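You operate a simulated robot arm through the tools that you are given. There is no shell and no other tool. Be economical: measure what you need, move in short steps, check, and stop when the job is done.

You are at the controls of a simulated two-armed robot. One attempt, no reset.

JOB
Set the length stop at 50 mm, butt the square offcut to it and tap the jig bush home.
Fine: hold the stop pin out while the other hand slides the stop; offcut along the track; fingers clear of the blow; mallet back.

The check looks at the end state, three seconds after you hand in, the way a careful person would. Anything else that was tipped, shoved, dropped, spilled or broken makes it a failure.

ROBOT AND FRAMES
Two 7-joint arms with two-finger parallel grippers on one trunk, on a base that drives. Base frame: it is fixed to the floor where the robot stands at the start and does not move with it; the origin is under the middle of the robot, x ahead of it, y to its left, z up; the surface under the hand at the start is at about z = 0.8. Lengths are in m, angles in degrees, forces in N, time in s.
The left shoulder is at the start at [0.07, 0.133, 1.201], the right one opposite. With the tool pointing down near the work surface each hand reaches from about 0.1 to 0.64 m from the robot's upright axis, wherever it stands, measured 20 degrees to its own side. Places, roughly: guide bush [0.5, -0.4, 0.8]; length stop [0.5, 0.1, 0.9]; red fence [0.5, -0.7, 0.8]; stop pin [0.5, 0.2, 0.9]. Payload 1.57 kg a hand.
The tool frame of a hand sits at the grasp point between the pads (the TCP): z along the fingers, y along the line on which they close. The tips reach 0.03 m beyond it. The gripper opens to 0.08 m. The fingers are 0.017 m wide and 0.012 m thick; the gripper's body (0.04 by 0.082 m) begins 0.08 m behind the TCP.
Orientation is told as [roll, pitch, yaw] about the base's x, y, z axes, in that order, counted from this pose: with the fingers straight down and closing along the base's y, the tool's x points along the base's -x, its y along +y and its z along -z.

CONTROLS
- The arms move only by the tool drive_tool. It takes "left_steps", "right_steps" or both (then of equal length, played together; a hand with none holds still); each is a list of rows, each a list of 7 numbers: the shift along the tool's x, y, z in m, then the turn, a rotation vector about the tool's x, y, z in degrees, then the gripper command, from -1 (shut) to 1 (fully open), values between in proportion. In form: [[tx, ty, tz, ax, ay, az, grip], ...]. A call has 1 to 10 rows; each row is the pose to reach, as a shift and turn from the pose commanded when the call began, along the tool's axes at that moment. Rows are played at 5 a second. More than 0.05 m and 8.6 degrees between two rows, or a gripper value outside its range, and nothing of the call is played. A pose out of reach is approached as far as the arm can. The call stops where the force on the tool passes 40 N (or 10 N more than at its start, if that is more) or the arm is blocked; 0.2 s more then pass. Each finger travels about 0.153 m/s and halts on what it meets, pressing with about 28 N; the grip force reading is that of the motor and also rises with nothing between the fingers. The clock runs only during rows and for 0.2 s after the last one: add rows that repeat a pose to give the fingers time. It gives the time, the measured TCP pose, the force on the tool (base axes), the opening and the grip force at its end, in the units of the frame above (readings bear some noise), with the torque about the TCP (base axes, N m) and any sound that the robot's microphone picked up.
- Cameras (640 x 400 px; columns grow to the right, rows downward): "scene" is now at [0.126, -0.0369, 1.4227]; the picture's right is [-0.43, -0.90, 0.00], its down [-0.57, 0.27, -0.77] and it looks along [0.70, -0.33, -0.63] (base axes); focal length 261 px, centre (320, 200). "left" rides on the left gripper at [0.072, 0.007, -0.122] in its tool frame; the picture's right is [-0.09, 1.00, 0.00], its down [-0.84, -0.08, -0.54] and it looks along [-0.54, -0.05, 0.84] (tool axes); focal length 238 px, centre (320, 200). "right" rides on the right gripper at [0.072, -0.007, -0.122] in its tool frame; the picture's right is [0.09, 1.00, 0.00], its down [-0.84, 0.08, -0.54] and it looks along [-0.54, 0.05, 0.84] (tool axes); focal length 238 px, centre (320, 200). There is no depth. A picture from a camera that has moved, and an enlarged one, comes with that camera's place and axes in the base frame and with its lens.
- grab_frame(camera): a new picture of that camera. No time passes.
- lift_body(by): slides the trunk up (or, below 0, down) by that many m; the arms and the scene camera ride with it, the base frame stays. It gives what a move gives, with no picture.
- roll_base(legs): drives the robot by 1 to 6 legs, each [ahead, left, turn to the left] in m, m and degrees, along the robot's own axes; the way and the turn of a leg run together, so that a leg with both is an arc; at most 1.5 m and 180 degrees a leg. The arms and the cameras ride along, it lands a little off, and it stops where it bumps. It gives what a move gives.
- head_to(pan, tilt): turns the head with the scene camera to pan (to the left, within 86 degrees either way) and tilt (down, from -29 to 69), counted from straight ahead of the robot. It gives what a move gives.
- close_up(camera, box): a new picture of the part [left, top, right, bottom] of that camera's present view, enlarged. No time passes.
- sign_off(): hands the job in; it is judged then, once.

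Work in short steps. Places have to be worked out from the pictures, the camera data and where the tool is seen: move nearer, look again, correct. Check each grasp and each placing, and mend what went wrong. You have 120 turns and 100 pictures in all, those below and enlarged ones among them. Open the grippers and draw the arms clear of the work before you hand the job in, unless the task says otherwise; then end with one line.

The tools are called after ">>>" by a JSON object that holds its "fn" and its "kwargs". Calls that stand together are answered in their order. drive_tool: Moves the arms, as the interface text tells. Its arguments: {"type":"object","properties":{"left_steps":{"type":"array"},"right_steps":{"type":"array"}},"required":[]} The other tools are called the same way: lift_body (by) slides the trunk up or down; roll_base (legs) drives the base; head_to (pan, tilt) turns the head that bears the scene camera; grab_frame (camera) takes a picture; close_up (camera, box) takes an enlarged picture of a part of a camera's view; sign_off () hands the job in.

At the start:

```text
time_s: 0.0
left_tool_pos: [0.3891, -0.008, 1.1933]
left_tool_rot: [0.0, 0.0, 0.0]
left_wrist_force: [0.1, -0.2, -0.3]
left_moment: [0.0, -0.01, 0.01]
left_grip_width: 0.0801
left_finger_force: 0.0
right_tool_pos: [0.3559, -0.3511, 1.2275]
right_tool_rot: [0.0, 0.1, 0.1]
right_wrist_force: [0.1, 0.9, 0.5]
right_moment: [-0.01, -0.01, 0.04]
right_grip_width: 0.0799
right_finger_force: 0.1
trunk travel left (down, up): [-0.775, 0.165]
robot x, y, heading: [-0.0003, 0.0015, -0.0]
head pan, tilt: [-25.3, 39.3]
```

scene: 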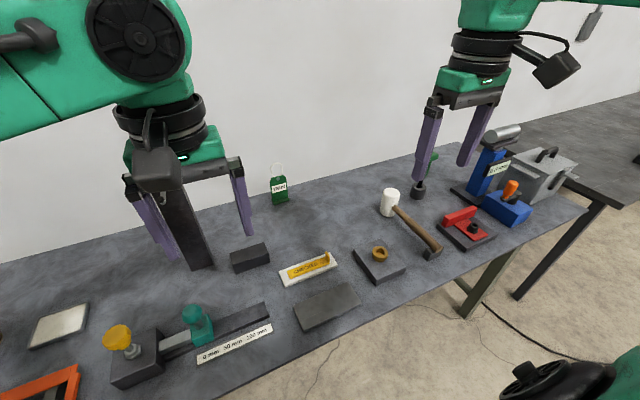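
right: 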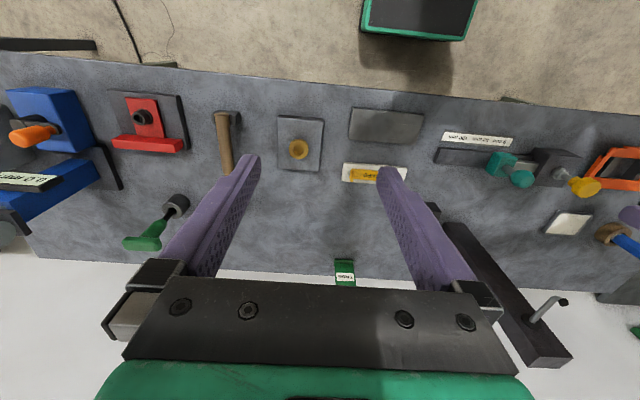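
left: 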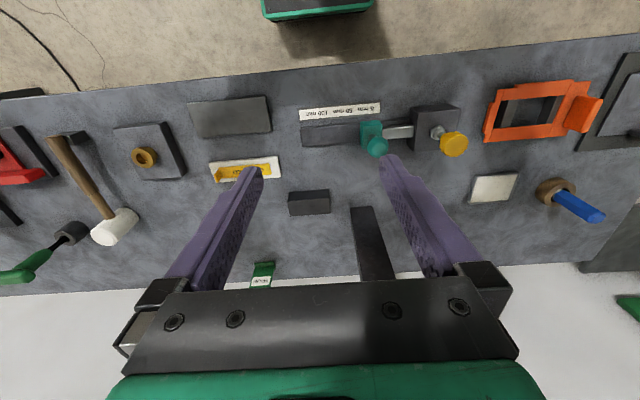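

The pictures show the length-stop jig, the mallet, the bush plate and several lookalikes. I take enlarged looks at the stop jig and the bush area first.

>>> {"fn": "close_up", "kwargs": {"camera": "scene", "box": [80, 260, 300, 398]}}

>>> {"fn": "close_up", "kwargs": {"camera": "scene", "box": [220, 170, 460, 320]}}

>>> {"fn": "close_up", "kwargs": {"camera": "left", "box": [180, 80, 480, 268]}}

>>> {"fn": "close_up", "kwargs": {"camera": "right", "box": [80, 70, 440, 295]}}

```text
2.90 times, centred on (190, 329) of scene
camera zoom: at [0.126, -0.0369, 1.4227], right [-0.43, -0.9, 0.0], down [-0.57, 0.27, -0.77], along [0.7, -0.33, -0.63], focal length 756 px, centre (697, -174)
```

zoom: 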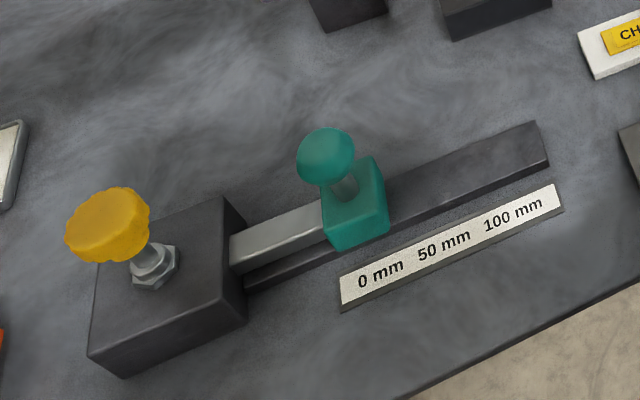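

```text
2.67 times, centred on (340, 245) of scene
camera zoom: at [0.126, -0.0369, 1.4227], right [-0.43, -0.9, 0.0], down [-0.57, 0.27, -0.77], along [0.7, -0.33, -0.63], focal length 695 px, centre (267, 80)
```

zoom: 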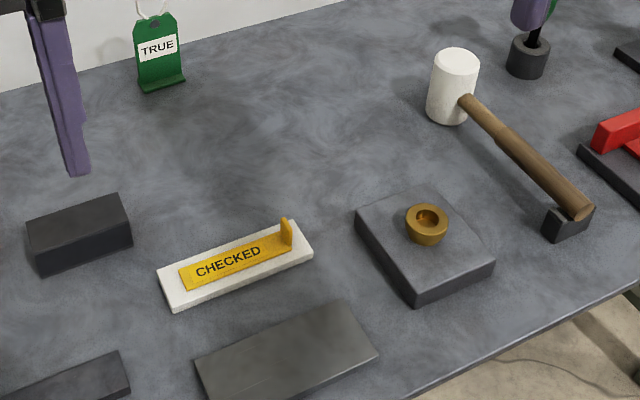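

```text
2.13 times, centred on (330, 174) of left
camera zoom: at [0.3178, -0.0014, 1.3152], right [0.09, 1.0, 0.0], down [0.84, -0.08, 0.54], along [0.54, -0.05, -0.84], focal length 507 px, centre (299, 255)
```

zoom: 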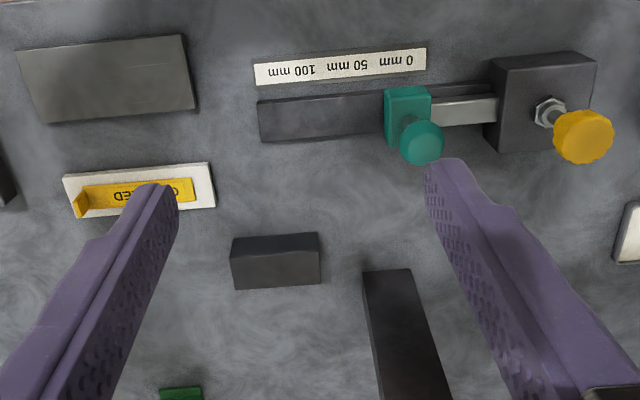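

```text
1.78 times, centred on (260, 182) of right
camera zoom: at [0.2851, -0.358, 1.3498], right [-0.09, 1.0, 0.0], down [0.84, 0.08, 0.54], along [0.54, 0.05, -0.84], focal length 424 px, centre (427, 231)
```

zoom: 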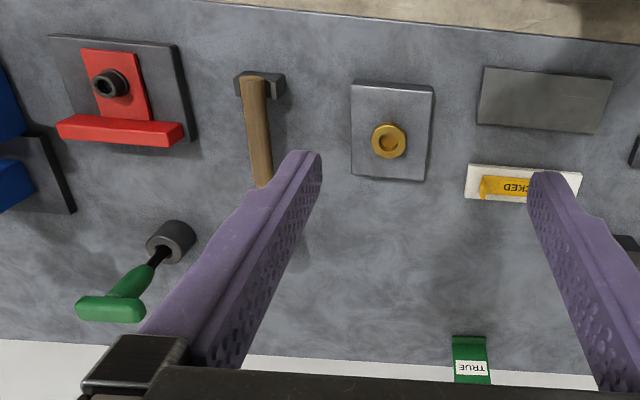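

I need a broader look, so I aim the head to the left side, then right.

>>> {"fn": "head_to", "kwargs": {"pan": 15, "tilt": 50}}

>>> {"fn": "grab_frame", "kwargs": {"camera": "scene"}}

>>> {"fn": "head_to", "kwargs": {"pan": -50, "tilt": 45}}

>>> {"fn": "grab_frame", "kwargs": {"camera": "scene"}}

```text
time_s: 1.1
left_tool_pos: [0.3897, -0.0075, 1.1935]
left_tool_rot: [0.0, 0.0, 0.0]
left_wrist_force: [-0.4, -0.3, 1.2]
left_moment: [0.01, -0.03, 0.01]
left_grip_width: 0.0798
left_finger_force: 0.0
right_tool_pos: [0.3563, -0.3507, 1.2287]
right_tool_rot: [-0.1, -0.1, 0.0]
right_wrist_force: [0.3, 0.1, 0.6]
right_moment: [-0.01, 0.01, 0.0]
right_grip_width: 0.0799
right_finger_force: 0.0
trunk travel left (down, up): [-0.775, 0.165]
robot x, y, heading: [-0.0011, -0.0039, -0.2]
head pan, tilt: [15.0, 50.0]
```

```text
92 pictures are left
camera scene: at [0.1231, 0.0193, 1.4076], right [0.26, -0.97, 0.0], down [-0.74, -0.2, -0.64], along [0.62, 0.17, -0.77], focal length 261 px, centre (320, 200)
```

scene: 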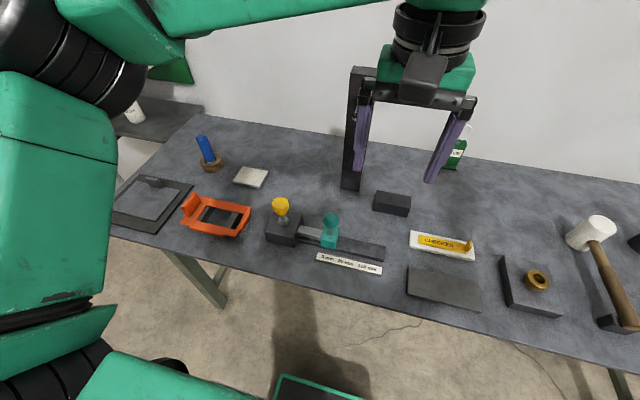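

```text
time_s: 2.4
left_tool_pos: [0.3887, -0.008, 1.192]
left_tool_rot: [0.0, 0.0, 0.0]
left_wrist_force: [0.2, 0.5, -0.4]
left_moment: [-0.01, -0.02, 0.0]
left_grip_width: 0.0797
left_finger_force: 0.1
right_tool_pos: [0.3571, -0.3516, 1.2281]
right_tool_rot: [0.0, -0.1, 0.0]
right_wrist_force: [-0.1, 0.2, 0.3]
right_moment: [-0.03, -0.01, 0.0]
right_grip_width: 0.0798
right_finger_force: 0.0
trunk travel left (down, up): [-0.775, 0.165]
robot x, y, heading: [-0.0003, 0.0008, 0.1]
head pan, tilt: [-50.0, 45.0]
```

```text
91 pictures are left
camera scene: at [0.101, -0.0627, 1.4144], right [-0.77, -0.64, 0.0], down [-0.46, 0.54, -0.71], along [0.45, -0.54, -0.71], focal length 261 px, centre (320, 200)
```

scene: 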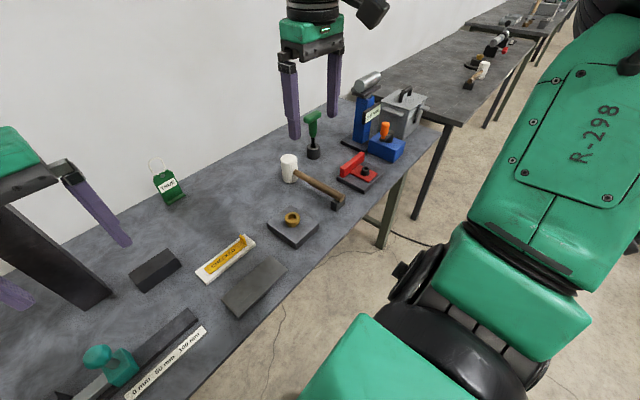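

The stop jig's knob and pin seem tilted; I bring the left hand's camera nearer for a good look.

>>> {"fn": "drive_tool", "kwargs": {"left_steps": [[0.03, 0.03, 0.02, 0, 0, 0, 1], [0.06, 0.06, 0.04, 0, 0, 0, 1], [0.09, 0.09, 0.06, 0, 0, 0, 1], [0.09, 0.11, 0.1, 0, 0, 0, 1], [0.09, 0.11, 0.1, 0, 0, 0, 1]]}}

>>> {"fn": "grab_frame", "kwargs": {"camera": "left"}}

>>> {"fn": "head_to", "kwargs": {"pan": 0, "tilt": 55}}

>>> {"fn": "grab_frame", "kwargs": {"camera": "scene"}}

```text
time_s: 3.6
left_tool_pos: [0.299, 0.1011, 1.0944]
left_tool_rot: [0.1, 0.1, 0.2]
left_wrist_force: [0.0, 0.3, 0.3]
left_moment: [-0.01, 0.04, -0.01]
left_grip_width: 0.0802
left_finger_force: 0.1
right_tool_pos: [0.3574, -0.3522, 1.2278]
right_tool_rot: [0.0, 0.1, -0.1]
right_wrist_force: [-0.2, -0.6, -0.5]
right_moment: [0.01, 0.0, -0.02]
right_grip_width: 0.0802
right_finger_force: 0.1
trunk travel left (down, up): [-0.775, 0.165]
robot x, y, heading: [0.0007, -0.0039, 0.1]
head pan, tilt: [-50.0, 45.0]
```

```text
90 pictures are left
camera left: at [0.2271, 0.1076, 1.2161], right [0.09, 1.0, 0.0], down [0.84, -0.08, 0.54], along [0.54, -0.05, -0.84], focal length 238 px, centre (320, 200)
```

left: 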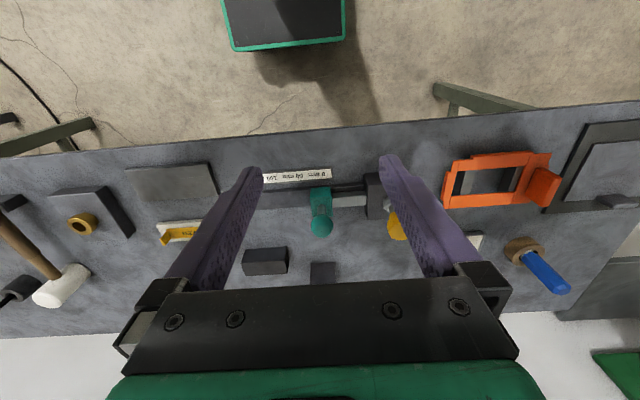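

```text
time_s: 4.8
left_tool_pos: [0.2993, 0.102, 1.0949]
left_tool_rot: [-0.2, 0.0, 0.1]
left_wrist_force: [0.2, -0.4, 0.6]
left_moment: [0.01, 0.02, 0.0]
left_grip_width: 0.0801
left_finger_force: 0.1
right_tool_pos: [0.3576, -0.351, 1.2275]
right_tool_rot: [0.0, 0.0, 0.0]
right_wrist_force: [0.7, -0.7, 0.0]
right_moment: [0.01, -0.01, 0.02]
right_grip_width: 0.08
right_finger_force: 0.0
trunk travel left (down, up): [-0.775, 0.165]
robot x, y, heading: [0.0028, 0.001, 0.2]
head pan, tilt: [0.0, 55.0]
```

```text
89 pictures are left
camera scene: at [0.1207, -0.0006, 1.4011], right [0.0, -1.0, 0.0], down [-0.82, 0.0, -0.57], along [0.57, 0.0, -0.82], focal length 261 px, centre (320, 200)
```

scene: 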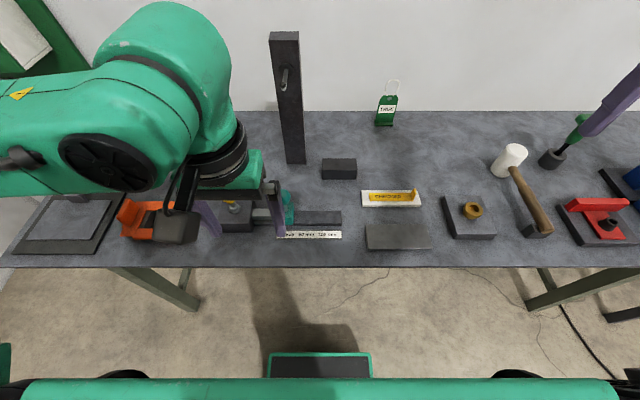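

The pins turn out to be vertical. I raise the left hand out of the view and zoom in on the jig.

>>> {"fn": "drive_tool", "kwargs": {"left_steps": [[0, 0.05, 0, 0, 0, 0, 1], [0, 0.1, 0, 0, 0, 0, 1], [0, 0.15, 0, 0, 0, 0, 1], [0, 0.18, 0, 0, 0, 0, 1]]}}

>>> {"fn": "head_to", "kwargs": {"pan": 10, "tilt": 55}}

>>> {"fn": "grab_frame", "kwargs": {"camera": "scene"}}

>>> {"fn": "close_up", "kwargs": {"camera": "scene", "box": [240, 150, 440, 275]}}

>>> {"fn": "close_up", "kwargs": {"camera": "left", "box": [100, 150, 300, 275]}}

```text
time_s: 5.8
left_tool_pos: [0.2956, 0.2782, 1.0771]
left_tool_rot: [0.1, 4.5, 0.0]
left_wrist_force: [-1.6, -0.5, -1.9]
left_moment: [0.03, -0.09, -0.02]
left_grip_width: 0.0799
left_finger_force: 0.0
left hand out of reach, approached as far as the arm can: row 1, 2, 3, 4
right_tool_pos: [0.3526, -0.344, 1.2318]
right_tool_rot: [-0.4, -0.2, 0.0]
right_wrist_force: [-0.7, 0.3, 0.0]
right_moment: [-0.11, -0.05, -0.01]
right_grip_width: 0.0798
right_finger_force: 0.0
trunk travel left (down, up): [-0.775, 0.165]
robot x, y, heading: [0.001, 0.0004, -0.1]
head pan, tilt: [0.0, 55.0]
```

```text
time_s: 6.5
left_tool_pos: [0.2996, 0.273, 1.0794]
left_tool_rot: [0.6, 4.2, 0.3]
left_wrist_force: [0.7, 1.0, -0.2]
left_moment: [0.0, 0.02, -0.03]
left_grip_width: 0.0799
left_finger_force: 0.0
right_tool_pos: [0.356, -0.3505, 1.2277]
right_tool_rot: [-0.1, 0.1, 0.0]
right_wrist_force: [-0.5, 0.7, 0.1]
right_moment: [0.02, 0.0, 0.01]
right_grip_width: 0.0802
right_finger_force: 0.1
trunk travel left (down, up): [-0.775, 0.165]
robot x, y, heading: [0.0012, -0.005, -0.1]
head pan, tilt: [10.0, 55.0]
```

```text
88 pictures are left
camera scene: at [0.1189, 0.0139, 1.4011], right [0.17, -0.98, 0.0], down [-0.81, -0.14, -0.57], along [0.57, 0.1, -0.82], focal length 261 px, centre (320, 200)
```

scene: 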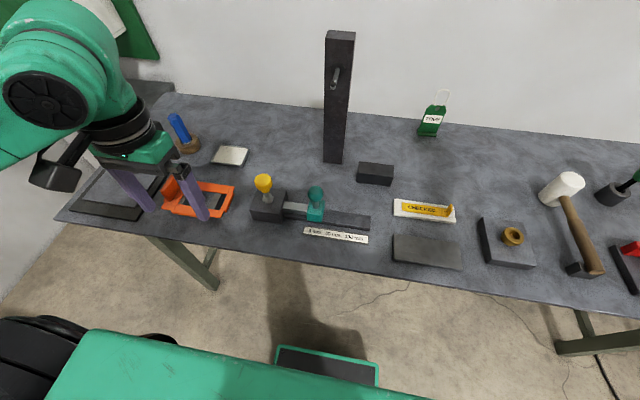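

```text
3.20 times, centred on (340, 212) of scene
camera zoom: at [0.1189, 0.0139, 1.4011], right [0.17, -0.98, 0.0], down [-0.81, -0.14, -0.57], along [0.57, 0.1, -0.82], focal length 834 px, centre (256, 160)
```

zoom: 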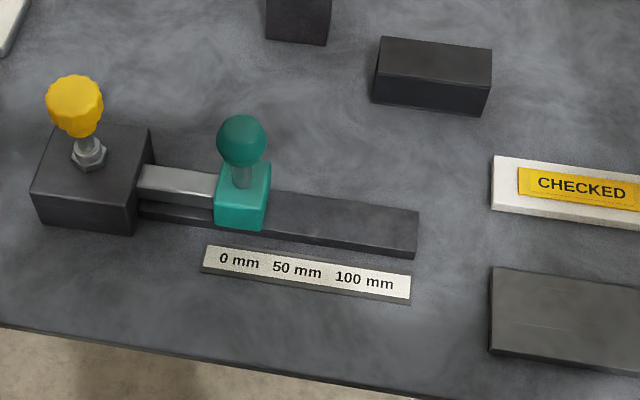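

```text
3.20 times, centred on (200, 212) of left
camera zoom: at [0.2371, 0.2783, 1.2069], right [0.09, 1.0, 0.0], down [0.87, -0.08, 0.48], along [0.48, -0.04, -0.88], focal length 763 px, centre (704, 160)
```

zoom: 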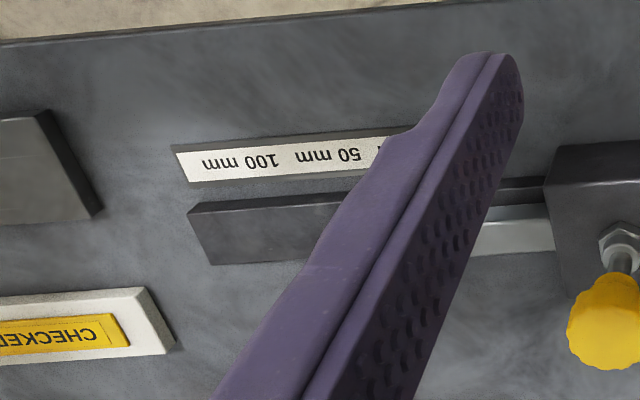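

The slider's centre stands over "0 mm", with labels 50 mm apart running toward -y. Now I check which thing is the "square offcut".

>>> {"fn": "close_up", "kwargs": {"camera": "scene", "box": [70, 100, 270, 225]}}

>>> {"fn": "close_up", "kwargs": {"camera": "scene", "box": [310, 130, 630, 290]}}

```text
3.20 times, centred on (170, 162) of scene
camera zoom: at [0.1189, 0.0139, 1.4011], right [0.17, -0.98, 0.0], down [-0.81, -0.14, -0.57], along [0.57, 0.1, -0.82], focal length 834 px, centre (800, 320)
```

zoom: 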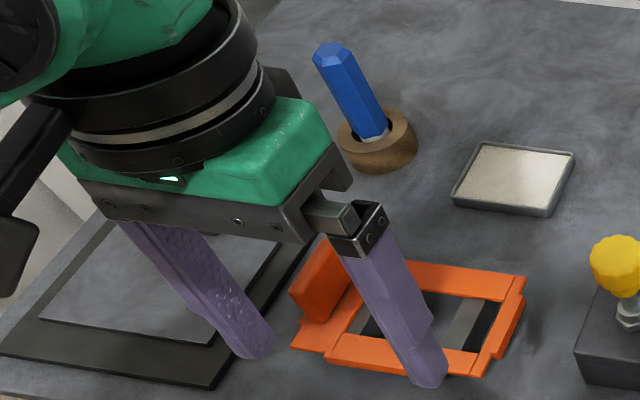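

```text
2.00 times, centred on (470, 210) of scene
camera zoom: at [0.1189, 0.0139, 1.4011], right [0.17, -0.98, 0.0], down [-0.81, -0.14, -0.57], along [0.57, 0.1, -0.82], focal length 521 px, centre (20, 180)
```

zoom: 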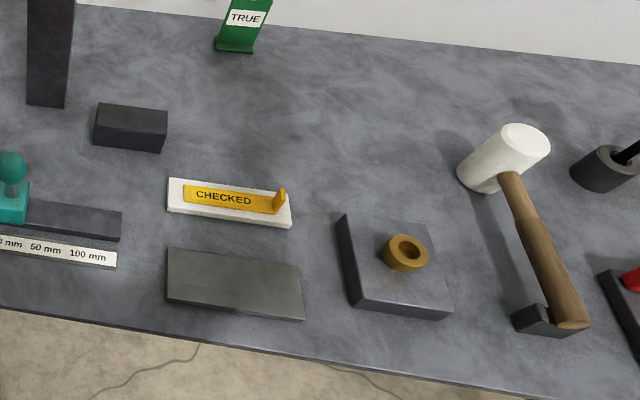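

The offcut appears to be the black block behind the track; I estimate the pin knob at (0.475, 0.211, ~0.93) and the stop knob at (0.478, 0.088, ~0.90). I bring the left hand above the pin and the right hand near the stop, both high.

>>> {"fn": "drive_tool", "kwargs": {"left_steps": [[-0.03, -0.01, 0, 0, 0, 0, 1], [-0.07, -0.03, 0, 0, 0, 0, 1], [-0.11, -0.05, 0.02, 0, 0, 0, 1], [-0.15, -0.06, 0.04, 0, 0, 0, 1], [-0.176, -0.07, 0.06, 0, 0, 0, 1], [-0.176, -0.07, 0.06, 0, 0, 0, 1]]}}

>>> {"fn": "drive_tool", "kwargs": {"right_steps": [[-0.012, 0.042, 0.018, 0, 0, 0, 1], [-0.024, 0.084, 0.036, 0, 0, 0, 1], [-0.036, 0.126, 0.054, 0, 0, 0, 1], [-0.048, 0.168, 0.072, 0, 0, 0, 1], [-0.06, 0.21, 0.09, 0, 0, 0, 1], [-0.072, 0.252, 0.108, 0, 0, 0, 1], [-0.084, 0.294, 0.126, 0, 0, 0, 1], [-0.096, 0.336, 0.144, 0, 0, 0, 1], [-0.108, 0.378, 0.162, 0, 0, 0, 1], [-0.12, 0.4, 0.18, 0, 0, 0, 1]]}}

>>> {"fn": "grab_frame", "kwargs": {"camera": "left"}}

>>> {"fn": "grab_frame", "kwargs": {"camera": "right"}}

>>> {"fn": "grab_frame", "kwargs": {"camera": "scene"}}

```text
time_s: 7.9
left_tool_pos: [0.4838, 0.2018, 1.0397]
left_tool_rot: [0.0, 0.0, -0.1]
left_wrist_force: [-0.4, 0.1, 1.1]
left_moment: [0.02, 0.0, -0.03]
left_grip_width: 0.0798
left_finger_force: 0.0
right_tool_pos: [0.3552, -0.3519, 1.2284]
right_tool_rot: [0.0, 0.0, -0.1]
right_wrist_force: [0.0, -0.2, 0.3]
right_moment: [-0.01, -0.02, 0.02]
right_grip_width: 0.0801
right_finger_force: 0.1
trunk travel left (down, up): [-0.775, 0.165]
robot x, y, heading: [0.0, -0.0013, -0.1]
head pan, tilt: [10.0, 55.0]
```

```text
time_s: 10.1
left_tool_pos: [0.4814, 0.2018, 1.0396]
left_tool_rot: [0.0, -0.1, 0.0]
left_wrist_force: [-0.3, -0.5, 0.3]
left_moment: [0.01, -0.01, 0.01]
left_grip_width: 0.0802
left_finger_force: 0.0
right_tool_pos: [0.4445, -0.2826, 1.0536]
right_tool_rot: [4.8, -0.6, 3.6]
right_wrist_force: [0.1, 0.0, 0.0]
right_moment: [-0.01, 0.01, -0.01]
right_grip_width: 0.08
right_finger_force: 0.0
right hand out of reach, approached as far as the arm can: row 1, 2, 3, 4, 5, 6, 7, 8, 9, 10
trunk travel left (down, up): [-0.775, 0.165]
robot x, y, heading: [0.001, -0.001, 0.1]
head pan, tilt: [10.0, 55.0]
```

```text
83 pictures are left
camera left: at [0.4087, 0.209, 1.1614], right [0.09, 1.0, 0.0], down [0.84, -0.08, 0.54], along [0.54, -0.05, -0.84], focal length 238 px, centre (320, 200)
```

left: 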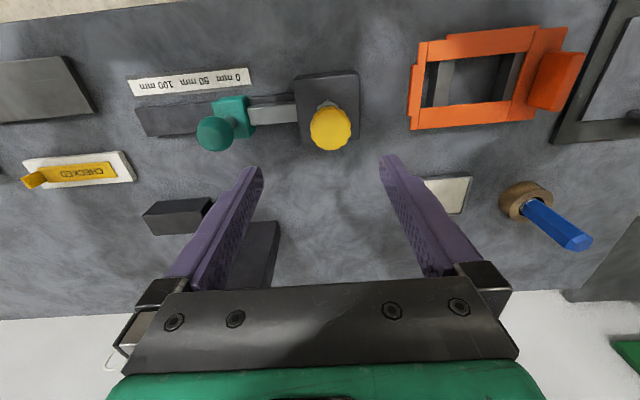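

```text
82 pictures are left
camera right: at [0.3734, -0.3037, 1.1735], right [-0.16, 0.98, 0.08], down [0.83, 0.08, 0.56], along [0.54, 0.16, -0.83], focal length 238 px, centre (320, 200)
```

right: 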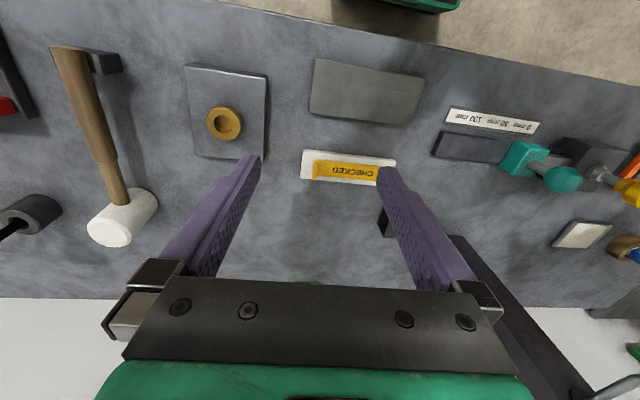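

```text
81 pictures are left
camera scene: at [0.1168, 0.012, 1.4013], right [0.17, -0.98, 0.0], down [-0.81, -0.14, -0.58], along [0.57, 0.1, -0.82], focal length 261 px, centre (320, 200)
```

scene: 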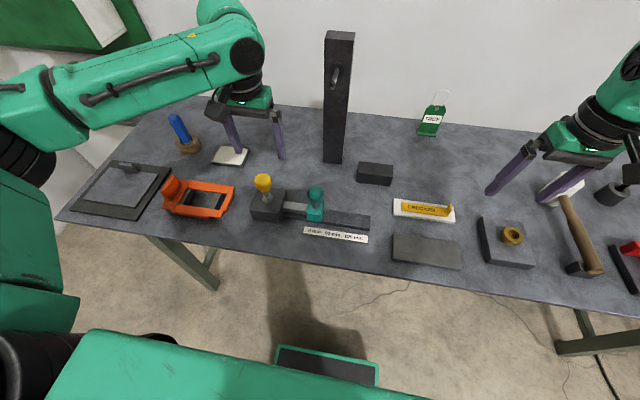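

Both knob estimates agree well across cameras (pin 0.4755, 0.212; stop 0.477, 0.087), but the right hand cannot cross over that far. I drive the base 0.17 m to the left.

>>> {"fn": "roll_base", "kwargs": {"legs": [[0, 0.17, 0]]}}

>>> {"fn": "drive_tool", "kwargs": {"left_steps": [[0, -0.04, 0, 0, 0, 0, 1], [0, -0.08, 0, 0, 0, 0, 1], [0, -0.12, 0, 0, 0, 0, 1], [0, -0.16, 0, 0, 0, 0, 1], [0, -0.16, 0, 0, 0, 0, 1]]}}

```text
time_s: 11.6
left_tool_pos: [0.4839, 0.3689, 1.0393]
left_tool_rot: [0.1, 0.1, 0.0]
left_wrist_force: [0.1, -0.4, -0.1]
left_moment: [0.0, -0.01, 0.0]
left_grip_width: 0.0799
left_finger_force: 0.0
right_tool_pos: [0.4485, -0.1144, 1.0522]
right_tool_rot: [4.9, -0.5, 3.7]
right_wrist_force: [0.2, 0.0, 1.0]
right_moment: [0.02, -0.01, -0.01]
right_grip_width: 0.0801
right_finger_force: 0.1
trunk travel left (down, up): [-0.775, 0.165]
robot x, y, heading: [-0.0006, 0.1721, 0.2]
head pan, tilt: [10.0, 55.0]
```

```text
time_s: 12.8
left_tool_pos: [0.4827, 0.2118, 1.0392]
left_tool_rot: [0.0, 0.0, -0.1]
left_wrist_force: [0.0, 0.2, 0.1]
left_moment: [-0.01, -0.03, -0.01]
left_grip_width: 0.08
left_finger_force: 0.1
right_tool_pos: [0.4474, -0.112, 1.0534]
right_tool_rot: [4.8, -0.5, 3.7]
right_wrist_force: [0.4, 0.9, 0.3]
right_moment: [0.04, 0.02, 0.02]
right_grip_width: 0.0801
right_finger_force: 0.0
trunk travel left (down, up): [-0.775, 0.165]
robot x, y, heading: [0.0009, 0.1712, 0.1]
head pan, tilt: [10.0, 55.0]
```

The left hand is over the pin. I test a small right-hand move to see what its commanded pose is.

>>> {"fn": "drive_tool", "kwargs": {"right_steps": [[0, 0.01, 0.005, 0, 0, 0, 1], [0, 0.02, 0.01, 0, 0, 0, 1], [0, 0.02, 0.01, 0, 0, 0, 1]]}}

```text
time_s: 13.6
left_tool_pos: [0.4829, 0.2114, 1.0406]
left_tool_rot: [0.0, 0.0, 0.0]
left_wrist_force: [0.4, 0.8, 0.7]
left_moment: [0.04, -0.01, -0.04]
left_grip_width: 0.0803
left_finger_force: 0.1
right_tool_pos: [0.4464, -0.1098, 1.0445]
right_tool_rot: [5.2, -0.5, 3.9]
right_wrist_force: [0.3, -0.3, -0.4]
right_moment: [-0.04, -0.01, 0.0]
right_grip_width: 0.0797
right_finger_force: 0.1
right hand out of reach, approached as far as the arm can: row 1, 2, 3
trunk travel left (down, up): [-0.775, 0.165]
robot x, y, heading: [0.0024, 0.171, -0.2]
head pan, tilt: [10.0, 55.0]
```

The right arm appears to be at a wrist joint limit; I try turning its yaw to get off it.

>>> {"fn": "drive_tool", "kwargs": {"right_steps": [[0, 0, 0, 0, 0, -8, 1], [0, 0, 0, 0, 0, -16, 1], [0, 0, 0, 0, 0, -24, 1], [0, 0, 0, 0, 0, -32, 1], [0, 0, 0, 0, 0, -40, 1], [0, 0, 0, 0, 0, -40, 1]]}}

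```text
time_s: 15.0
left_tool_pos: [0.4821, 0.2117, 1.0397]
left_tool_rot: [0.0, 0.0, 0.0]
left_wrist_force: [0.1, -0.6, -0.4]
left_moment: [-0.01, -0.01, 0.03]
left_grip_width: 0.0799
left_finger_force: 0.0
right_tool_pos: [0.4462, -0.1093, 1.0452]
right_tool_rot: [3.4, -3.5, 43.7]
right_wrist_force: [-0.8, -0.3, 0.3]
right_moment: [0.01, -0.01, 0.03]
right_grip_width: 0.0799
right_finger_force: 0.0
trunk travel left (down, up): [-0.775, 0.165]
robot x, y, heading: [0.0035, 0.1691, -0.3]
head pan, tilt: [10.0, 55.0]
```

Yaw frees it. Now I move the right hand toward the stop at this yaw.

>>> {"fn": "drive_tool", "kwargs": {"right_steps": [[-0.03, 0.017, 0, 0, 0, 0, 1], [-0.06, 0.034, 0, 0, 0, 0, 1], [-0.091, 0.0516, 0, 0, 0, 0, 1], [-0.091, 0.0516, 0, 0, 0, 0, 1]]}}

```text
time_s: 16.0
left_tool_pos: [0.4818, 0.2103, 1.0398]
left_tool_rot: [0.0, 0.0, 0.0]
left_wrist_force: [-1.4, -0.5, 1.4]
left_moment: [-0.01, -0.02, 0.02]
left_grip_width: 0.08
left_finger_force: 0.0
right_tool_pos: [0.4766, -0.0095, 1.055]
right_tool_rot: [3.5, -3.5, 43.4]
right_wrist_force: [1.1, 1.1, 0.5]
right_moment: [-0.01, -0.01, -0.01]
right_grip_width: 0.0803
right_finger_force: 0.1
trunk travel left (down, up): [-0.775, 0.165]
robot x, y, heading: [0.0008, 0.1695, 0.3]
head pan, tilt: [10.0, 55.0]
```

Reachable now. I level the hand first, then yaw it to 90° so that it closes along x.

>>> {"fn": "drive_tool", "kwargs": {"right_steps": [[0, 0, 0, 3.5, 3.5, 0, 1], [0, 0, 0, 3.5, 3.5, 0, 1]]}}

>>> {"fn": "drive_tool", "kwargs": {"right_steps": [[0, 0, 0, 0, 0, -8, 1], [0, 0, 0, 0, 0, -16, 1], [0, 0, 0, 0, 0, -24, 1], [0, 0, 0, 0, 0, -32, 1], [0, 0, 0, 0, 0, -40, 1], [0, 0, 0, 0, 0, -46.6, 1], [0, 0, 0, 0, 0, -46.6, 1]]}}

>>> {"fn": "grab_frame", "kwargs": {"camera": "right"}}

```text
time_s: 16.6
left_tool_pos: [0.4826, 0.2116, 1.0391]
left_tool_rot: [0.0, 0.0, 0.0]
left_wrist_force: [-0.3, -1.1, -0.4]
left_moment: [0.01, 0.02, 0.03]
left_grip_width: 0.0798
left_finger_force: 0.1
right_tool_pos: [0.4764, -0.0096, 1.0544]
right_tool_rot: [-0.3, 0.0, 43.8]
right_wrist_force: [0.2, 1.3, 0.5]
right_moment: [0.0, 0.01, 0.04]
right_grip_width: 0.0798
right_finger_force: 0.1
trunk travel left (down, up): [-0.775, 0.165]
robot x, y, heading: [0.0005, 0.1743, -0.2]
head pan, tilt: [10.0, 55.0]
```

```text
time_s: 18.2
left_tool_pos: [0.4816, 0.212, 1.0384]
left_tool_rot: [0.0, 0.1, 0.0]
left_wrist_force: [0.1, -0.7, -0.7]
left_moment: [0.02, 0.05, -0.01]
left_grip_width: 0.0801
left_finger_force: 0.1
right_tool_pos: [0.478, -0.0093, 1.0539]
right_tool_rot: [-0.2, 0.1, 90.5]
right_wrist_force: [0.5, 0.4, -0.2]
right_moment: [-0.01, 0.0, 0.01]
right_grip_width: 0.08
right_finger_force: 0.1
trunk travel left (down, up): [-0.775, 0.165]
robot x, y, heading: [0.0011, 0.1699, 0.4]
head pan, tilt: [10.0, 55.0]
```

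```text
80 pictures are left
camera right: at [0.484, -0.0807, 1.1761], right [-1.0, -0.1, 0.0], down [-0.08, 0.84, 0.54], along [-0.05, 0.54, -0.84], focal length 238 px, centre (320, 200)
```

right: 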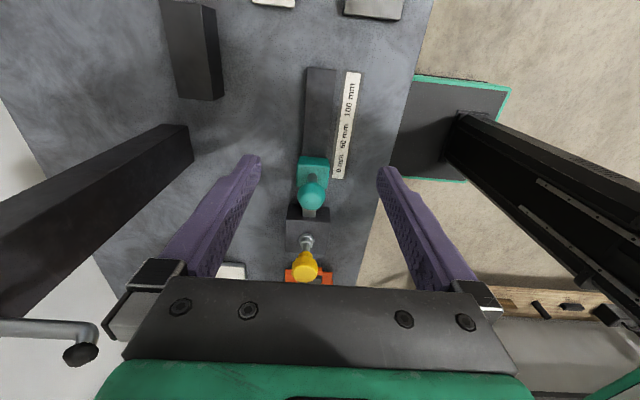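

Triangulated: pin knob (0.480, 0.213, 0.916), stop knob (0.479, 0.0875, 0.904). I lower the left hand around the pin knob.

>>> {"fn": "drive_tool", "kwargs": {"left_steps": [[0.002, 0.001, 0.03, 0, 0, 0, 1], [0.002, 0.001, 0.06, 0, 0, 0, 1], [0.002, 0.001, 0.09, 0, 0, 0, 1], [0.002, 0.001, 0.115, 0, 0, 0, 1], [0.002, 0.001, 0.126, 0, 0, 0, 1], [0.002, 0.001, 0.126, 0, 0, 0, 1]]}}

>>> {"fn": "grab_frame", "kwargs": {"camera": "right"}}

>>> {"fn": "close_up", "kwargs": {"camera": "scene", "box": [270, 100, 530, 262]}}

```text
time_s: 19.6
left_tool_pos: [0.481, 0.2127, 0.9123]
left_tool_rot: [0.0, 0.0, 0.0]
left_wrist_force: [0.3, -0.4, 0.3]
left_moment: [-0.01, 0.01, -0.01]
left_grip_width: 0.08
left_finger_force: 0.0
right_tool_pos: [0.4769, -0.0098, 1.0538]
right_tool_rot: [-0.1, 0.1, 90.2]
right_wrist_force: [0.0, 0.2, 0.5]
right_moment: [-0.01, 0.03, 0.01]
right_grip_width: 0.0801
right_finger_force: 0.1
trunk travel left (down, up): [-0.775, 0.165]
robot x, y, heading: [0.0027, 0.1677, 0.1]
head pan, tilt: [10.0, 55.0]
```

```text
79 pictures are left
camera right: at [0.4838, -0.0807, 1.1762], right [-1.0, -0.1, 0.0], down [-0.08, 0.84, 0.54], along [-0.05, 0.54, -0.84], focal length 238 px, centre (320, 200)
```

right: 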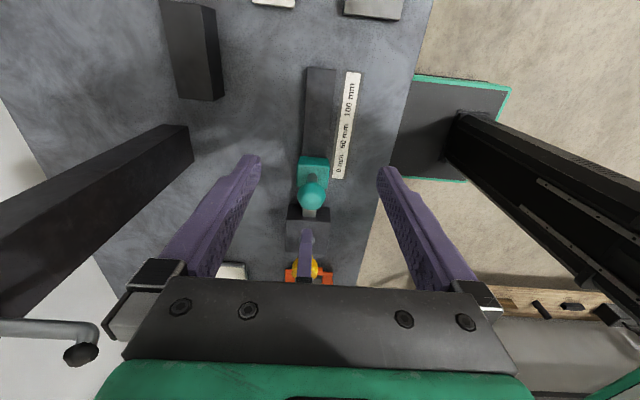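

```text
2.46 times, centred on (400, 181) of scene
camera zoom: at [0.1196, 0.182, 1.401], right [0.17, -0.98, 0.0], down [-0.81, -0.14, -0.57], along [0.56, 0.1, -0.82], focal length 642 px, centre (123, 247)
```

zoom: 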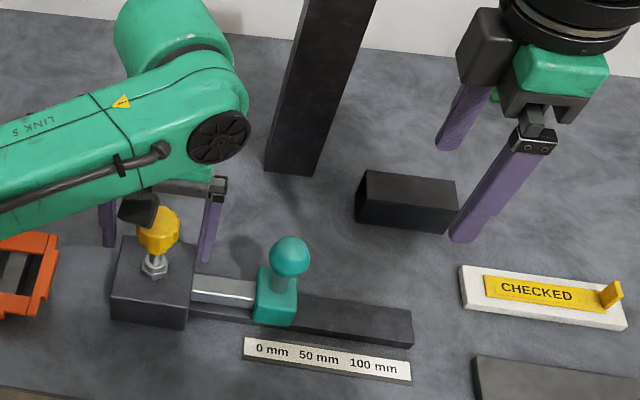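

The left fingers straddle the knob. I close them and check the hold.

>>> {"fn": "drive_tool", "kwargs": {"left_steps": [[0, 0, 0, 0, 0, 0, -1], [0, 0, 0, 0, 0, 0, -1], [0, 0, 0, 0, 0, 0, -1]]}}

>>> {"fn": "drive_tool", "kwargs": {"right_steps": [[-0.03, -0.002, 0, 0, 0, 0, 1], [-0.06, -0.002, 0, 0, 0, 0, 1], [-0.0975, -0.002, 0.01, 0, 0, 0, 1], [-0.0975, -0.002, 0.05, 0, 0, 0, 1], [-0.0975, -0.002, 0.09, 0, 0, 0, 1], [-0.0975, -0.002, 0.12, 0, 0, 0, 1], [-0.0975, -0.002, 0.12, 0, 0, 0, 1]]}}

>>> {"fn": "grab_frame", "kwargs": {"camera": "right"}}

>>> {"fn": "close_up", "kwargs": {"camera": "scene", "box": [270, 100, 530, 262]}}

```text
time_s: 20.4
left_tool_pos: [0.4803, 0.2136, 0.9121]
left_tool_rot: [0.0, -0.1, -0.1]
left_wrist_force: [-0.8, -0.6, -1.0]
left_moment: [-0.23, -0.1, -0.03]
left_grip_width: 0.039
left_finger_force: 44.2
right_tool_pos: [0.4768, -0.0092, 1.0535]
right_tool_rot: [-0.1, 0.1, 90.4]
right_wrist_force: [0.7, 0.3, 0.1]
right_moment: [0.0, 0.03, 0.02]
right_grip_width: 0.0799
right_finger_force: 0.0
trunk travel left (down, up): [-0.775, 0.165]
robot x, y, heading: [0.0037, 0.1713, -0.1]
head pan, tilt: [10.0, 55.0]
```

```text
time_s: 22.0
left_tool_pos: [0.4814, 0.2126, 0.9124]
left_tool_rot: [0.0, 0.0, 0.0]
left_wrist_force: [-0.5, -2.0, -2.0]
left_moment: [-0.26, 0.05, -0.02]
left_grip_width: 0.0391
left_finger_force: 44.1
right_tool_pos: [0.451, 0.0531, 0.9509]
right_tool_rot: [-0.1, -0.1, 90.4]
right_wrist_force: [-0.4, -0.7, -0.8]
right_moment: [0.01, -0.01, 0.04]
right_grip_width: 0.0802
right_finger_force: 0.1
right hand out of reach, approached as far as the arm can: row 3, 4, 5, 6, 7
trunk travel left (down, up): [-0.775, 0.165]
robot x, y, heading: [-0.0031, 0.1674, 0.1]
head pan, tilt: [10.0, 55.0]
```

```text
77 pictures are left
camera right: at [0.4578, -0.0183, 1.0733], right [-1.0, -0.1, 0.0], down [-0.08, 0.84, 0.54], along [-0.05, 0.54, -0.84], focal length 238 px, centre (320, 200)
```

right: 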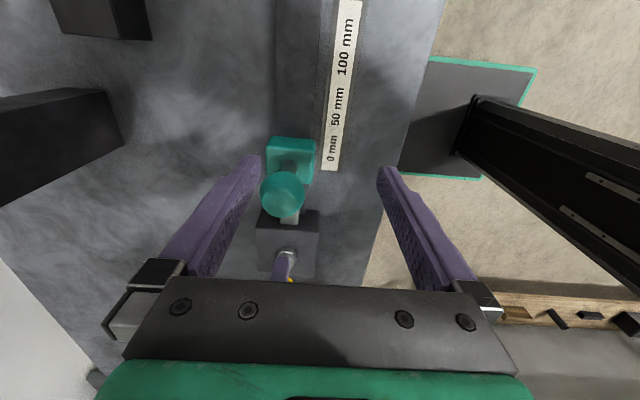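

```text
2.46 times, centred on (400, 181) of scene
camera zoom: at [0.1198, 0.1816, 1.401], right [0.17, -0.98, 0.0], down [-0.81, -0.14, -0.57], along [0.56, 0.1, -0.82], focal length 642 px, centre (123, 247)
```

zoom: 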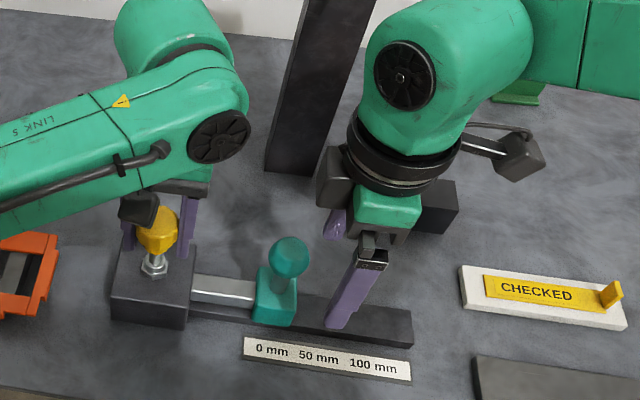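

The pin knob is held well (39 mm), but the right arm still cannot get far enough over. I let the pin go, raise both hands, and move the base further left.

>>> {"fn": "drive_tool", "kwargs": {"left_steps": [[0, 0, 0, 0, 0, 0, 1], [0, 0, 0, 0, 0, 0, 1], [0, 0, -0.04, 0, 0, 0, 1], [0, 0, -0.08, 0, 0, 0, 1], [0, 0, -0.12, 0, 0, 0, 1], [0, 0, -0.12, 0, 0, 0, 1]], "right_steps": [[0, 0, -0.02, 0, 0, 0, 1], [0, 0, -0.05, 0, 0, 0, 1], [0, 0, -0.08, 0, 0, 0, 1], [0.03, 0, -0.1, 0, 0, 0, 1], [0.06, 0, -0.1, 0, 0, 0, 1], [0.06, 0, -0.1, 0, 0, 0, 1]]}}

>>> {"fn": "roll_base", "kwargs": {"legs": [[0, 0.1, 0]]}}

>>> {"fn": "drive_tool", "kwargs": {"left_steps": [[0, -0.04, 0, 0, 0, 0, 1], [0, -0.08, 0, 0, 0, 0, 1], [0, -0.1, 0, 0, 0, 0, 1], [0, -0.1, 0, 0, 0, 0, 1]]}}

```text
time_s: 23.4
left_tool_pos: [0.4823, 0.2144, 1.0323]
left_tool_rot: [0.0, 0.0, 0.1]
left_wrist_force: [-0.4, 0.2, 0.4]
left_moment: [-0.01, 0.0, 0.02]
left_grip_width: 0.0799
left_finger_force: 0.0
right_tool_pos: [0.4504, -0.0051, 1.0533]
right_tool_rot: [-0.1, 0.1, 90.3]
right_wrist_force: [0.7, 1.1, -0.1]
right_moment: [-0.01, 0.03, -0.04]
right_grip_width: 0.0799
right_finger_force: 0.1
trunk travel left (down, up): [-0.775, 0.165]
robot x, y, heading: [-0.0015, 0.1654, 0.1]
head pan, tilt: [10.0, 55.0]
```

```text
time_s: 24.5
left_tool_pos: [0.4809, 0.3122, 1.0326]
left_tool_rot: [0.1, 0.1, -0.1]
left_wrist_force: [0.9, -0.6, 0.7]
left_moment: [-0.01, -0.01, 0.0]
left_grip_width: 0.0797
left_finger_force: 0.1
right_tool_pos: [0.4496, 0.0918, 1.0512]
right_tool_rot: [0.0, 0.0, 90.2]
right_wrist_force: [1.1, 0.2, -0.1]
right_moment: [0.02, -0.02, 0.0]
right_grip_width: 0.08
right_finger_force: 0.1
trunk travel left (down, up): [-0.775, 0.165]
robot x, y, heading: [-0.002, 0.2678, -0.0]
head pan, tilt: [10.0, 55.0]
```

```text
time_s: 25.5
left_tool_pos: [0.4807, 0.213, 1.0334]
left_tool_rot: [-0.1, 0.0, -0.1]
left_wrist_force: [0.4, -0.2, 0.9]
left_moment: [0.02, 0.0, 0.02]
left_grip_width: 0.0801
left_finger_force: 0.0
right_tool_pos: [0.4498, 0.0936, 1.0523]
right_tool_rot: [-0.1, 0.1, 90.2]
right_wrist_force: [0.0, -0.8, 0.2]
right_moment: [0.01, -0.01, -0.01]
right_grip_width: 0.08
right_finger_force: 0.1
trunk travel left (down, up): [-0.775, 0.165]
robot x, y, heading: [-0.0027, 0.2695, 0.0]
head pan, tilt: [10.0, 55.0]
```

Both are above their knobs. I lower the left hand again and grip the pin, then lower the right one.

>>> {"fn": "drive_tool", "kwargs": {"left_steps": [[0, 0, 0.04, 0, 0, 0, 1], [0, 0, 0.08, 0, 0, 0, 1], [0, 0, 0.11, 0, 0, 0, 1], [0, 0, 0.121, 0, 0, 0, 1], [0, 0, 0.121, 0, 0, 0, 1], [0, 0, 0.121, 0, 0, 0, -1], [0, 0, 0.121, 0, 0, 0, -1], [0, 0, 0.121, 0, 0, 0, -1]]}}

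>>> {"fn": "drive_tool", "kwargs": {"right_steps": [[0.006, -0.027, 0.02, 0, 0, 0, 1], [0.006, -0.029, 0.06, 0, 0, 0, 1], [0.006, -0.029, 0.1, 0, 0, 0, 1], [0.006, -0.029, 0.13, 0, 0, 0, 1], [0.006, -0.029, 0.147, 0, 0, 0, 1], [0.006, -0.029, 0.147, 0, 0, 0, 1]]}}

>>> {"fn": "grab_frame", "kwargs": {"camera": "right"}}

>>> {"fn": "grab_frame", "kwargs": {"camera": "scene"}}

```text
time_s: 27.3
left_tool_pos: [0.4822, 0.2127, 0.9121]
left_tool_rot: [0.1, -0.1, -0.1]
left_wrist_force: [-0.6, -1.7, -1.6]
left_moment: [0.23, -0.02, 0.01]
left_grip_width: 0.039
left_finger_force: 44.1
right_tool_pos: [0.4503, 0.0936, 1.0535]
right_tool_rot: [-0.1, 0.0, 90.2]
right_wrist_force: [-0.3, -0.1, -0.4]
right_moment: [-0.02, 0.01, -0.08]
right_grip_width: 0.08
right_finger_force: 0.0
trunk travel left (down, up): [-0.775, 0.165]
robot x, y, heading: [-0.0012, 0.2694, 0.1]
head pan, tilt: [10.0, 55.0]
```

```text
time_s: 28.7
left_tool_pos: [0.4811, 0.2126, 0.9123]
left_tool_rot: [-0.1, 0.1, 0.0]
left_wrist_force: [-0.2, -2.0, -0.9]
left_moment: [0.22, 0.17, 0.05]
left_grip_width: 0.039
left_finger_force: 44.7
right_tool_pos: [0.4782, 0.085, 0.9056]
right_tool_rot: [-0.2, 0.0, 90.2]
right_wrist_force: [-1.0, 0.0, 0.3]
right_moment: [0.0, 0.01, 0.01]
right_grip_width: 0.0799
right_finger_force: 0.1
trunk travel left (down, up): [-0.775, 0.165]
robot x, y, heading: [0.0011, 0.2663, -0.0]
head pan, tilt: [10.0, 55.0]
```

```text
75 pictures are left
camera right: at [0.4855, 0.0152, 1.0274], right [-1.0, -0.1, 0.0], down [-0.08, 0.84, 0.54], along [-0.05, 0.54, -0.84], focal length 238 px, centre (320, 200)
```

right: 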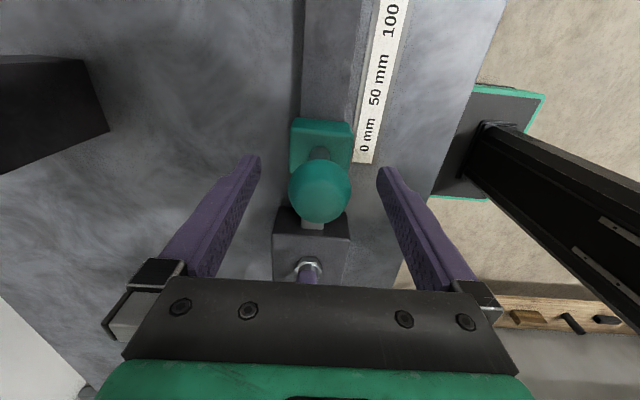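

```text
74 pictures are left
camera scene: at [0.1198, 0.281, 1.401], right [0.17, -0.98, 0.0], down [-0.81, -0.14, -0.57], along [0.56, 0.1, -0.82], focal length 261 px, centre (320, 200)
```

scene: 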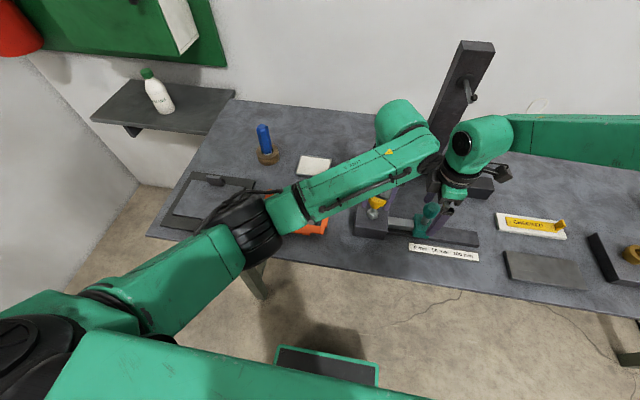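

The stop knob sits centred between the right pads. I close the right hand, then pull the pin up in small steps.

>>> {"fn": "drive_tool", "kwargs": {"right_steps": [[0, 0, 0, 0, 0, 0, -1], [0, 0, 0, 0, 0, 0, -1], [0, 0, 0, 0, 0, 0, -1]]}}

>>> {"fn": "drive_tool", "kwargs": {"left_steps": [[0, 0, -0.003, 0, 0, 0, -1], [0, 0, -0.006, 0, 0, 0, -1], [0, 0, -0.008, 0, 0, 0, -1], [0, 0, -0.008, 0, 0, 0, -1]]}}

>>> {"fn": "close_up", "kwargs": {"camera": "scene", "box": [310, 150, 490, 270]}}

```text
time_s: 29.5
left_tool_pos: [0.4809, 0.2117, 0.9126]
left_tool_rot: [0.0, 0.0, 0.0]
left_wrist_force: [-4.9, -0.2, -0.4]
left_moment: [-0.3, -0.3, 0.03]
left_grip_width: 0.0393
left_finger_force: 44.3
right_tool_pos: [0.4788, 0.0865, 0.9062]
right_tool_rot: [-0.2, 0.0, 90.3]
right_wrist_force: [3.3, 0.3, -4.9]
right_moment: [0.19, -0.36, -0.21]
right_grip_width: 0.0366
right_finger_force: 43.6
trunk travel left (down, up): [-0.775, 0.165]
robot x, y, heading: [0.0006, 0.2717, -0.1]
head pan, tilt: [10.0, 55.0]
```

```text
time_s: 30.5
left_tool_pos: [0.4811, 0.2128, 0.9196]
left_tool_rot: [0.0, 0.1, -0.1]
left_wrist_force: [-6.0, 1.9, -2.3]
left_moment: [-0.37, 0.13, 0.07]
left_grip_width: 0.039
left_finger_force: 44.4
right_tool_pos: [0.4798, 0.0867, 0.9053]
right_tool_rot: [-0.1, 0.0, 90.2]
right_wrist_force: [3.3, 0.2, -4.3]
right_moment: [0.35, -0.19, -0.3]
right_grip_width: 0.0366
right_finger_force: 43.1
trunk travel left (down, up): [-0.775, 0.165]
robot x, y, heading: [-0.0054, 0.2699, -0.1]
head pan, tilt: [10.0, 55.0]
```

```text
3.33 times, centred on (400, 210) of scene
camera zoom: at [0.1203, 0.281, 1.401], right [0.17, -0.98, 0.0], down [-0.81, -0.14, -0.57], along [0.56, 0.1, -0.82], focal length 869 px, centre (53, 167)
```

zoom: 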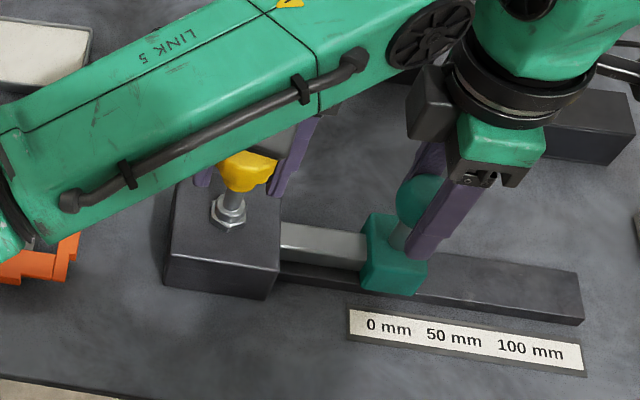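

The pin has come up 7 mm with a small force. I pull a bit more until it resists.

>>> {"fn": "drive_tool", "kwargs": {"left_steps": [[0, 0, -0.002, 0, 0, 0, -1], [0, 0, -0.004, 0, 0, 0, -1], [0, 0, -0.006, 0, 0, 0, -1], [0, 0, -0.006, 0, 0, 0, -1]]}}

```text
time_s: 31.5
left_tool_pos: [0.4809, 0.2128, 0.9252]
left_tool_rot: [0.0, 0.0, 0.0]
left_wrist_force: [-5.2, 2.9, -4.5]
left_moment: [-0.32, -0.03, 0.01]
left_grip_width: 0.0391
left_finger_force: 44.6
right_tool_pos: [0.4795, 0.0872, 0.9042]
right_tool_rot: [-0.1, 0.1, 90.2]
right_wrist_force: [3.1, -2.1, -3.1]
right_moment: [0.59, 0.17, -0.17]
right_grip_width: 0.0372
right_finger_force: 43.3
trunk travel left (down, up): [-0.775, 0.165]
robot x, y, heading: [0.0011, 0.2697, -0.2]
head pan, tilt: [10.0, 55.0]
```

Spring-like resistance: the pin is coming out. I try sliding the stop a little toward -y.

>>> {"fn": "drive_tool", "kwargs": {"right_steps": [[0.003, 0, 0, 0, 0, 0, -1], [0.006, 0, 0, 0, 0, 0, -1], [0.01, 0, 0, 0, 0, 0, -1], [0.01, 0, 0, 0, 0, 0, -1]]}}

>>> {"fn": "close_up", "kwargs": {"camera": "scene", "box": [310, 150, 490, 270]}}

```text
time_s: 32.5
left_tool_pos: [0.4815, 0.2124, 0.926]
left_tool_rot: [0.1, -0.2, -0.1]
left_wrist_force: [6.3, -1.1, -3.7]
left_moment: [0.4, 0.42, 0.01]
left_grip_width: 0.039
left_finger_force: 44.3
right_tool_pos: [0.4797, 0.0778, 0.905]
right_tool_rot: [-0.2, 0.1, 90.2]
right_wrist_force: [-4.4, 2.4, 10.4]
right_moment: [0.91, 0.42, 0.04]
right_grip_width: 0.0366
right_finger_force: 42.9
trunk travel left (down, up): [-0.775, 0.165]
robot x, y, heading: [-0.0006, 0.2687, 0.0]
head pan, tilt: [10.0, 55.0]
```

```text
3.33 times, centred on (400, 210) of scene
camera zoom: at [0.1196, 0.2815, 1.4011], right [0.17, -0.98, 0.0], down [-0.81, -0.14, -0.57], along [0.56, 0.1, -0.82], focal length 869 px, centre (53, 167)
```

zoom: 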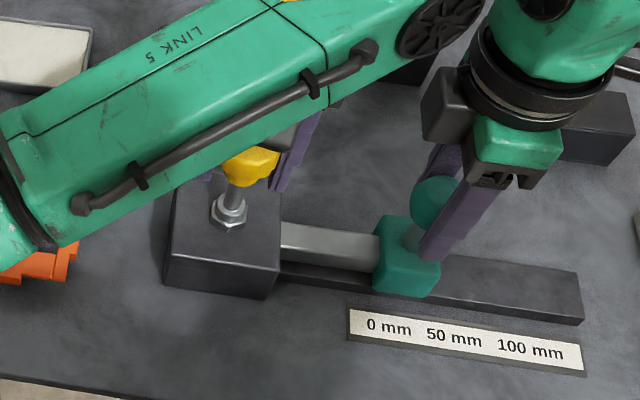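

The stop slides. I go on 40 mm more, to a full 50 mm, while the left holds the pin.

>>> {"fn": "drive_tool", "kwargs": {"right_steps": [[0.007, 0, 0, 0, 0, 0, -1], [0.014, 0, 0, 0, 0, 0, -1], [0.021, 0, 0, 0, 0, 0, -1], [0.028, 0, 0, 0, 0, 0, -1], [0.035, 0, 0, 0, 0, 0, -1], [0.04, 0, 0, 0, 0, 0, -1], [0.04, 0, 0, 0, 0, 0, -1]]}}

>>> {"fn": "close_up", "kwargs": {"camera": "scene", "box": [310, 150, 490, 270]}}

>>> {"fn": "grab_frame", "kwargs": {"camera": "right"}}

```text
time_s: 34.1
left_tool_pos: [0.4803, 0.2125, 0.9258]
left_tool_rot: [0.0, 0.0, -0.1]
left_wrist_force: [10.0, -2.4, -4.1]
left_moment: [0.26, -0.28, -0.05]
left_grip_width: 0.0389
left_finger_force: 44.0
right_tool_pos: [0.4795, 0.038, 0.9049]
right_tool_rot: [-0.1, 0.2, 90.2]
right_wrist_force: [-5.3, 1.3, 7.6]
right_moment: [0.0, -0.15, -0.4]
right_grip_width: 0.037
right_finger_force: 42.5
trunk travel left (down, up): [-0.775, 0.165]
robot x, y, heading: [-0.0017, 0.2705, -0.2]
head pan, tilt: [10.0, 55.0]
```

```text
3.33 times, centred on (400, 210) of scene
camera zoom: at [0.1199, 0.2815, 1.401], right [0.17, -0.98, 0.0], down [-0.81, -0.14, -0.57], along [0.56, 0.1, -0.82], focal length 869 px, centre (53, 167)
```

zoom: 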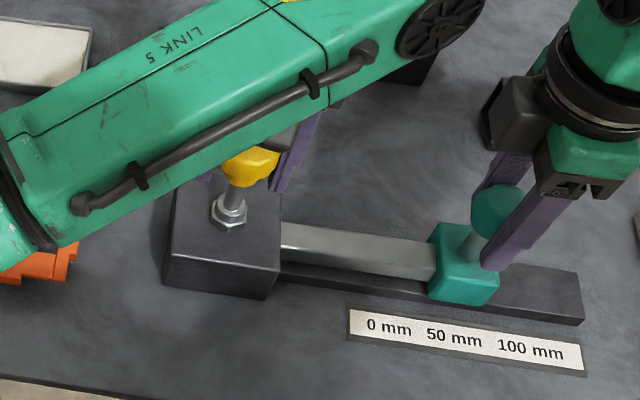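

```text
70 pictures are left
camera right: at [0.4861, -0.0342, 1.0276], right [-1.0, -0.1, 0.0], down [-0.08, 0.84, 0.54], along [-0.05, 0.54, -0.84], focal length 238 px, centre (320, 200)
```

right: 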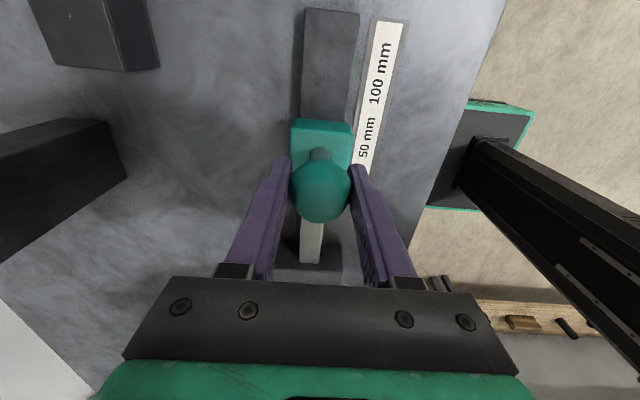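

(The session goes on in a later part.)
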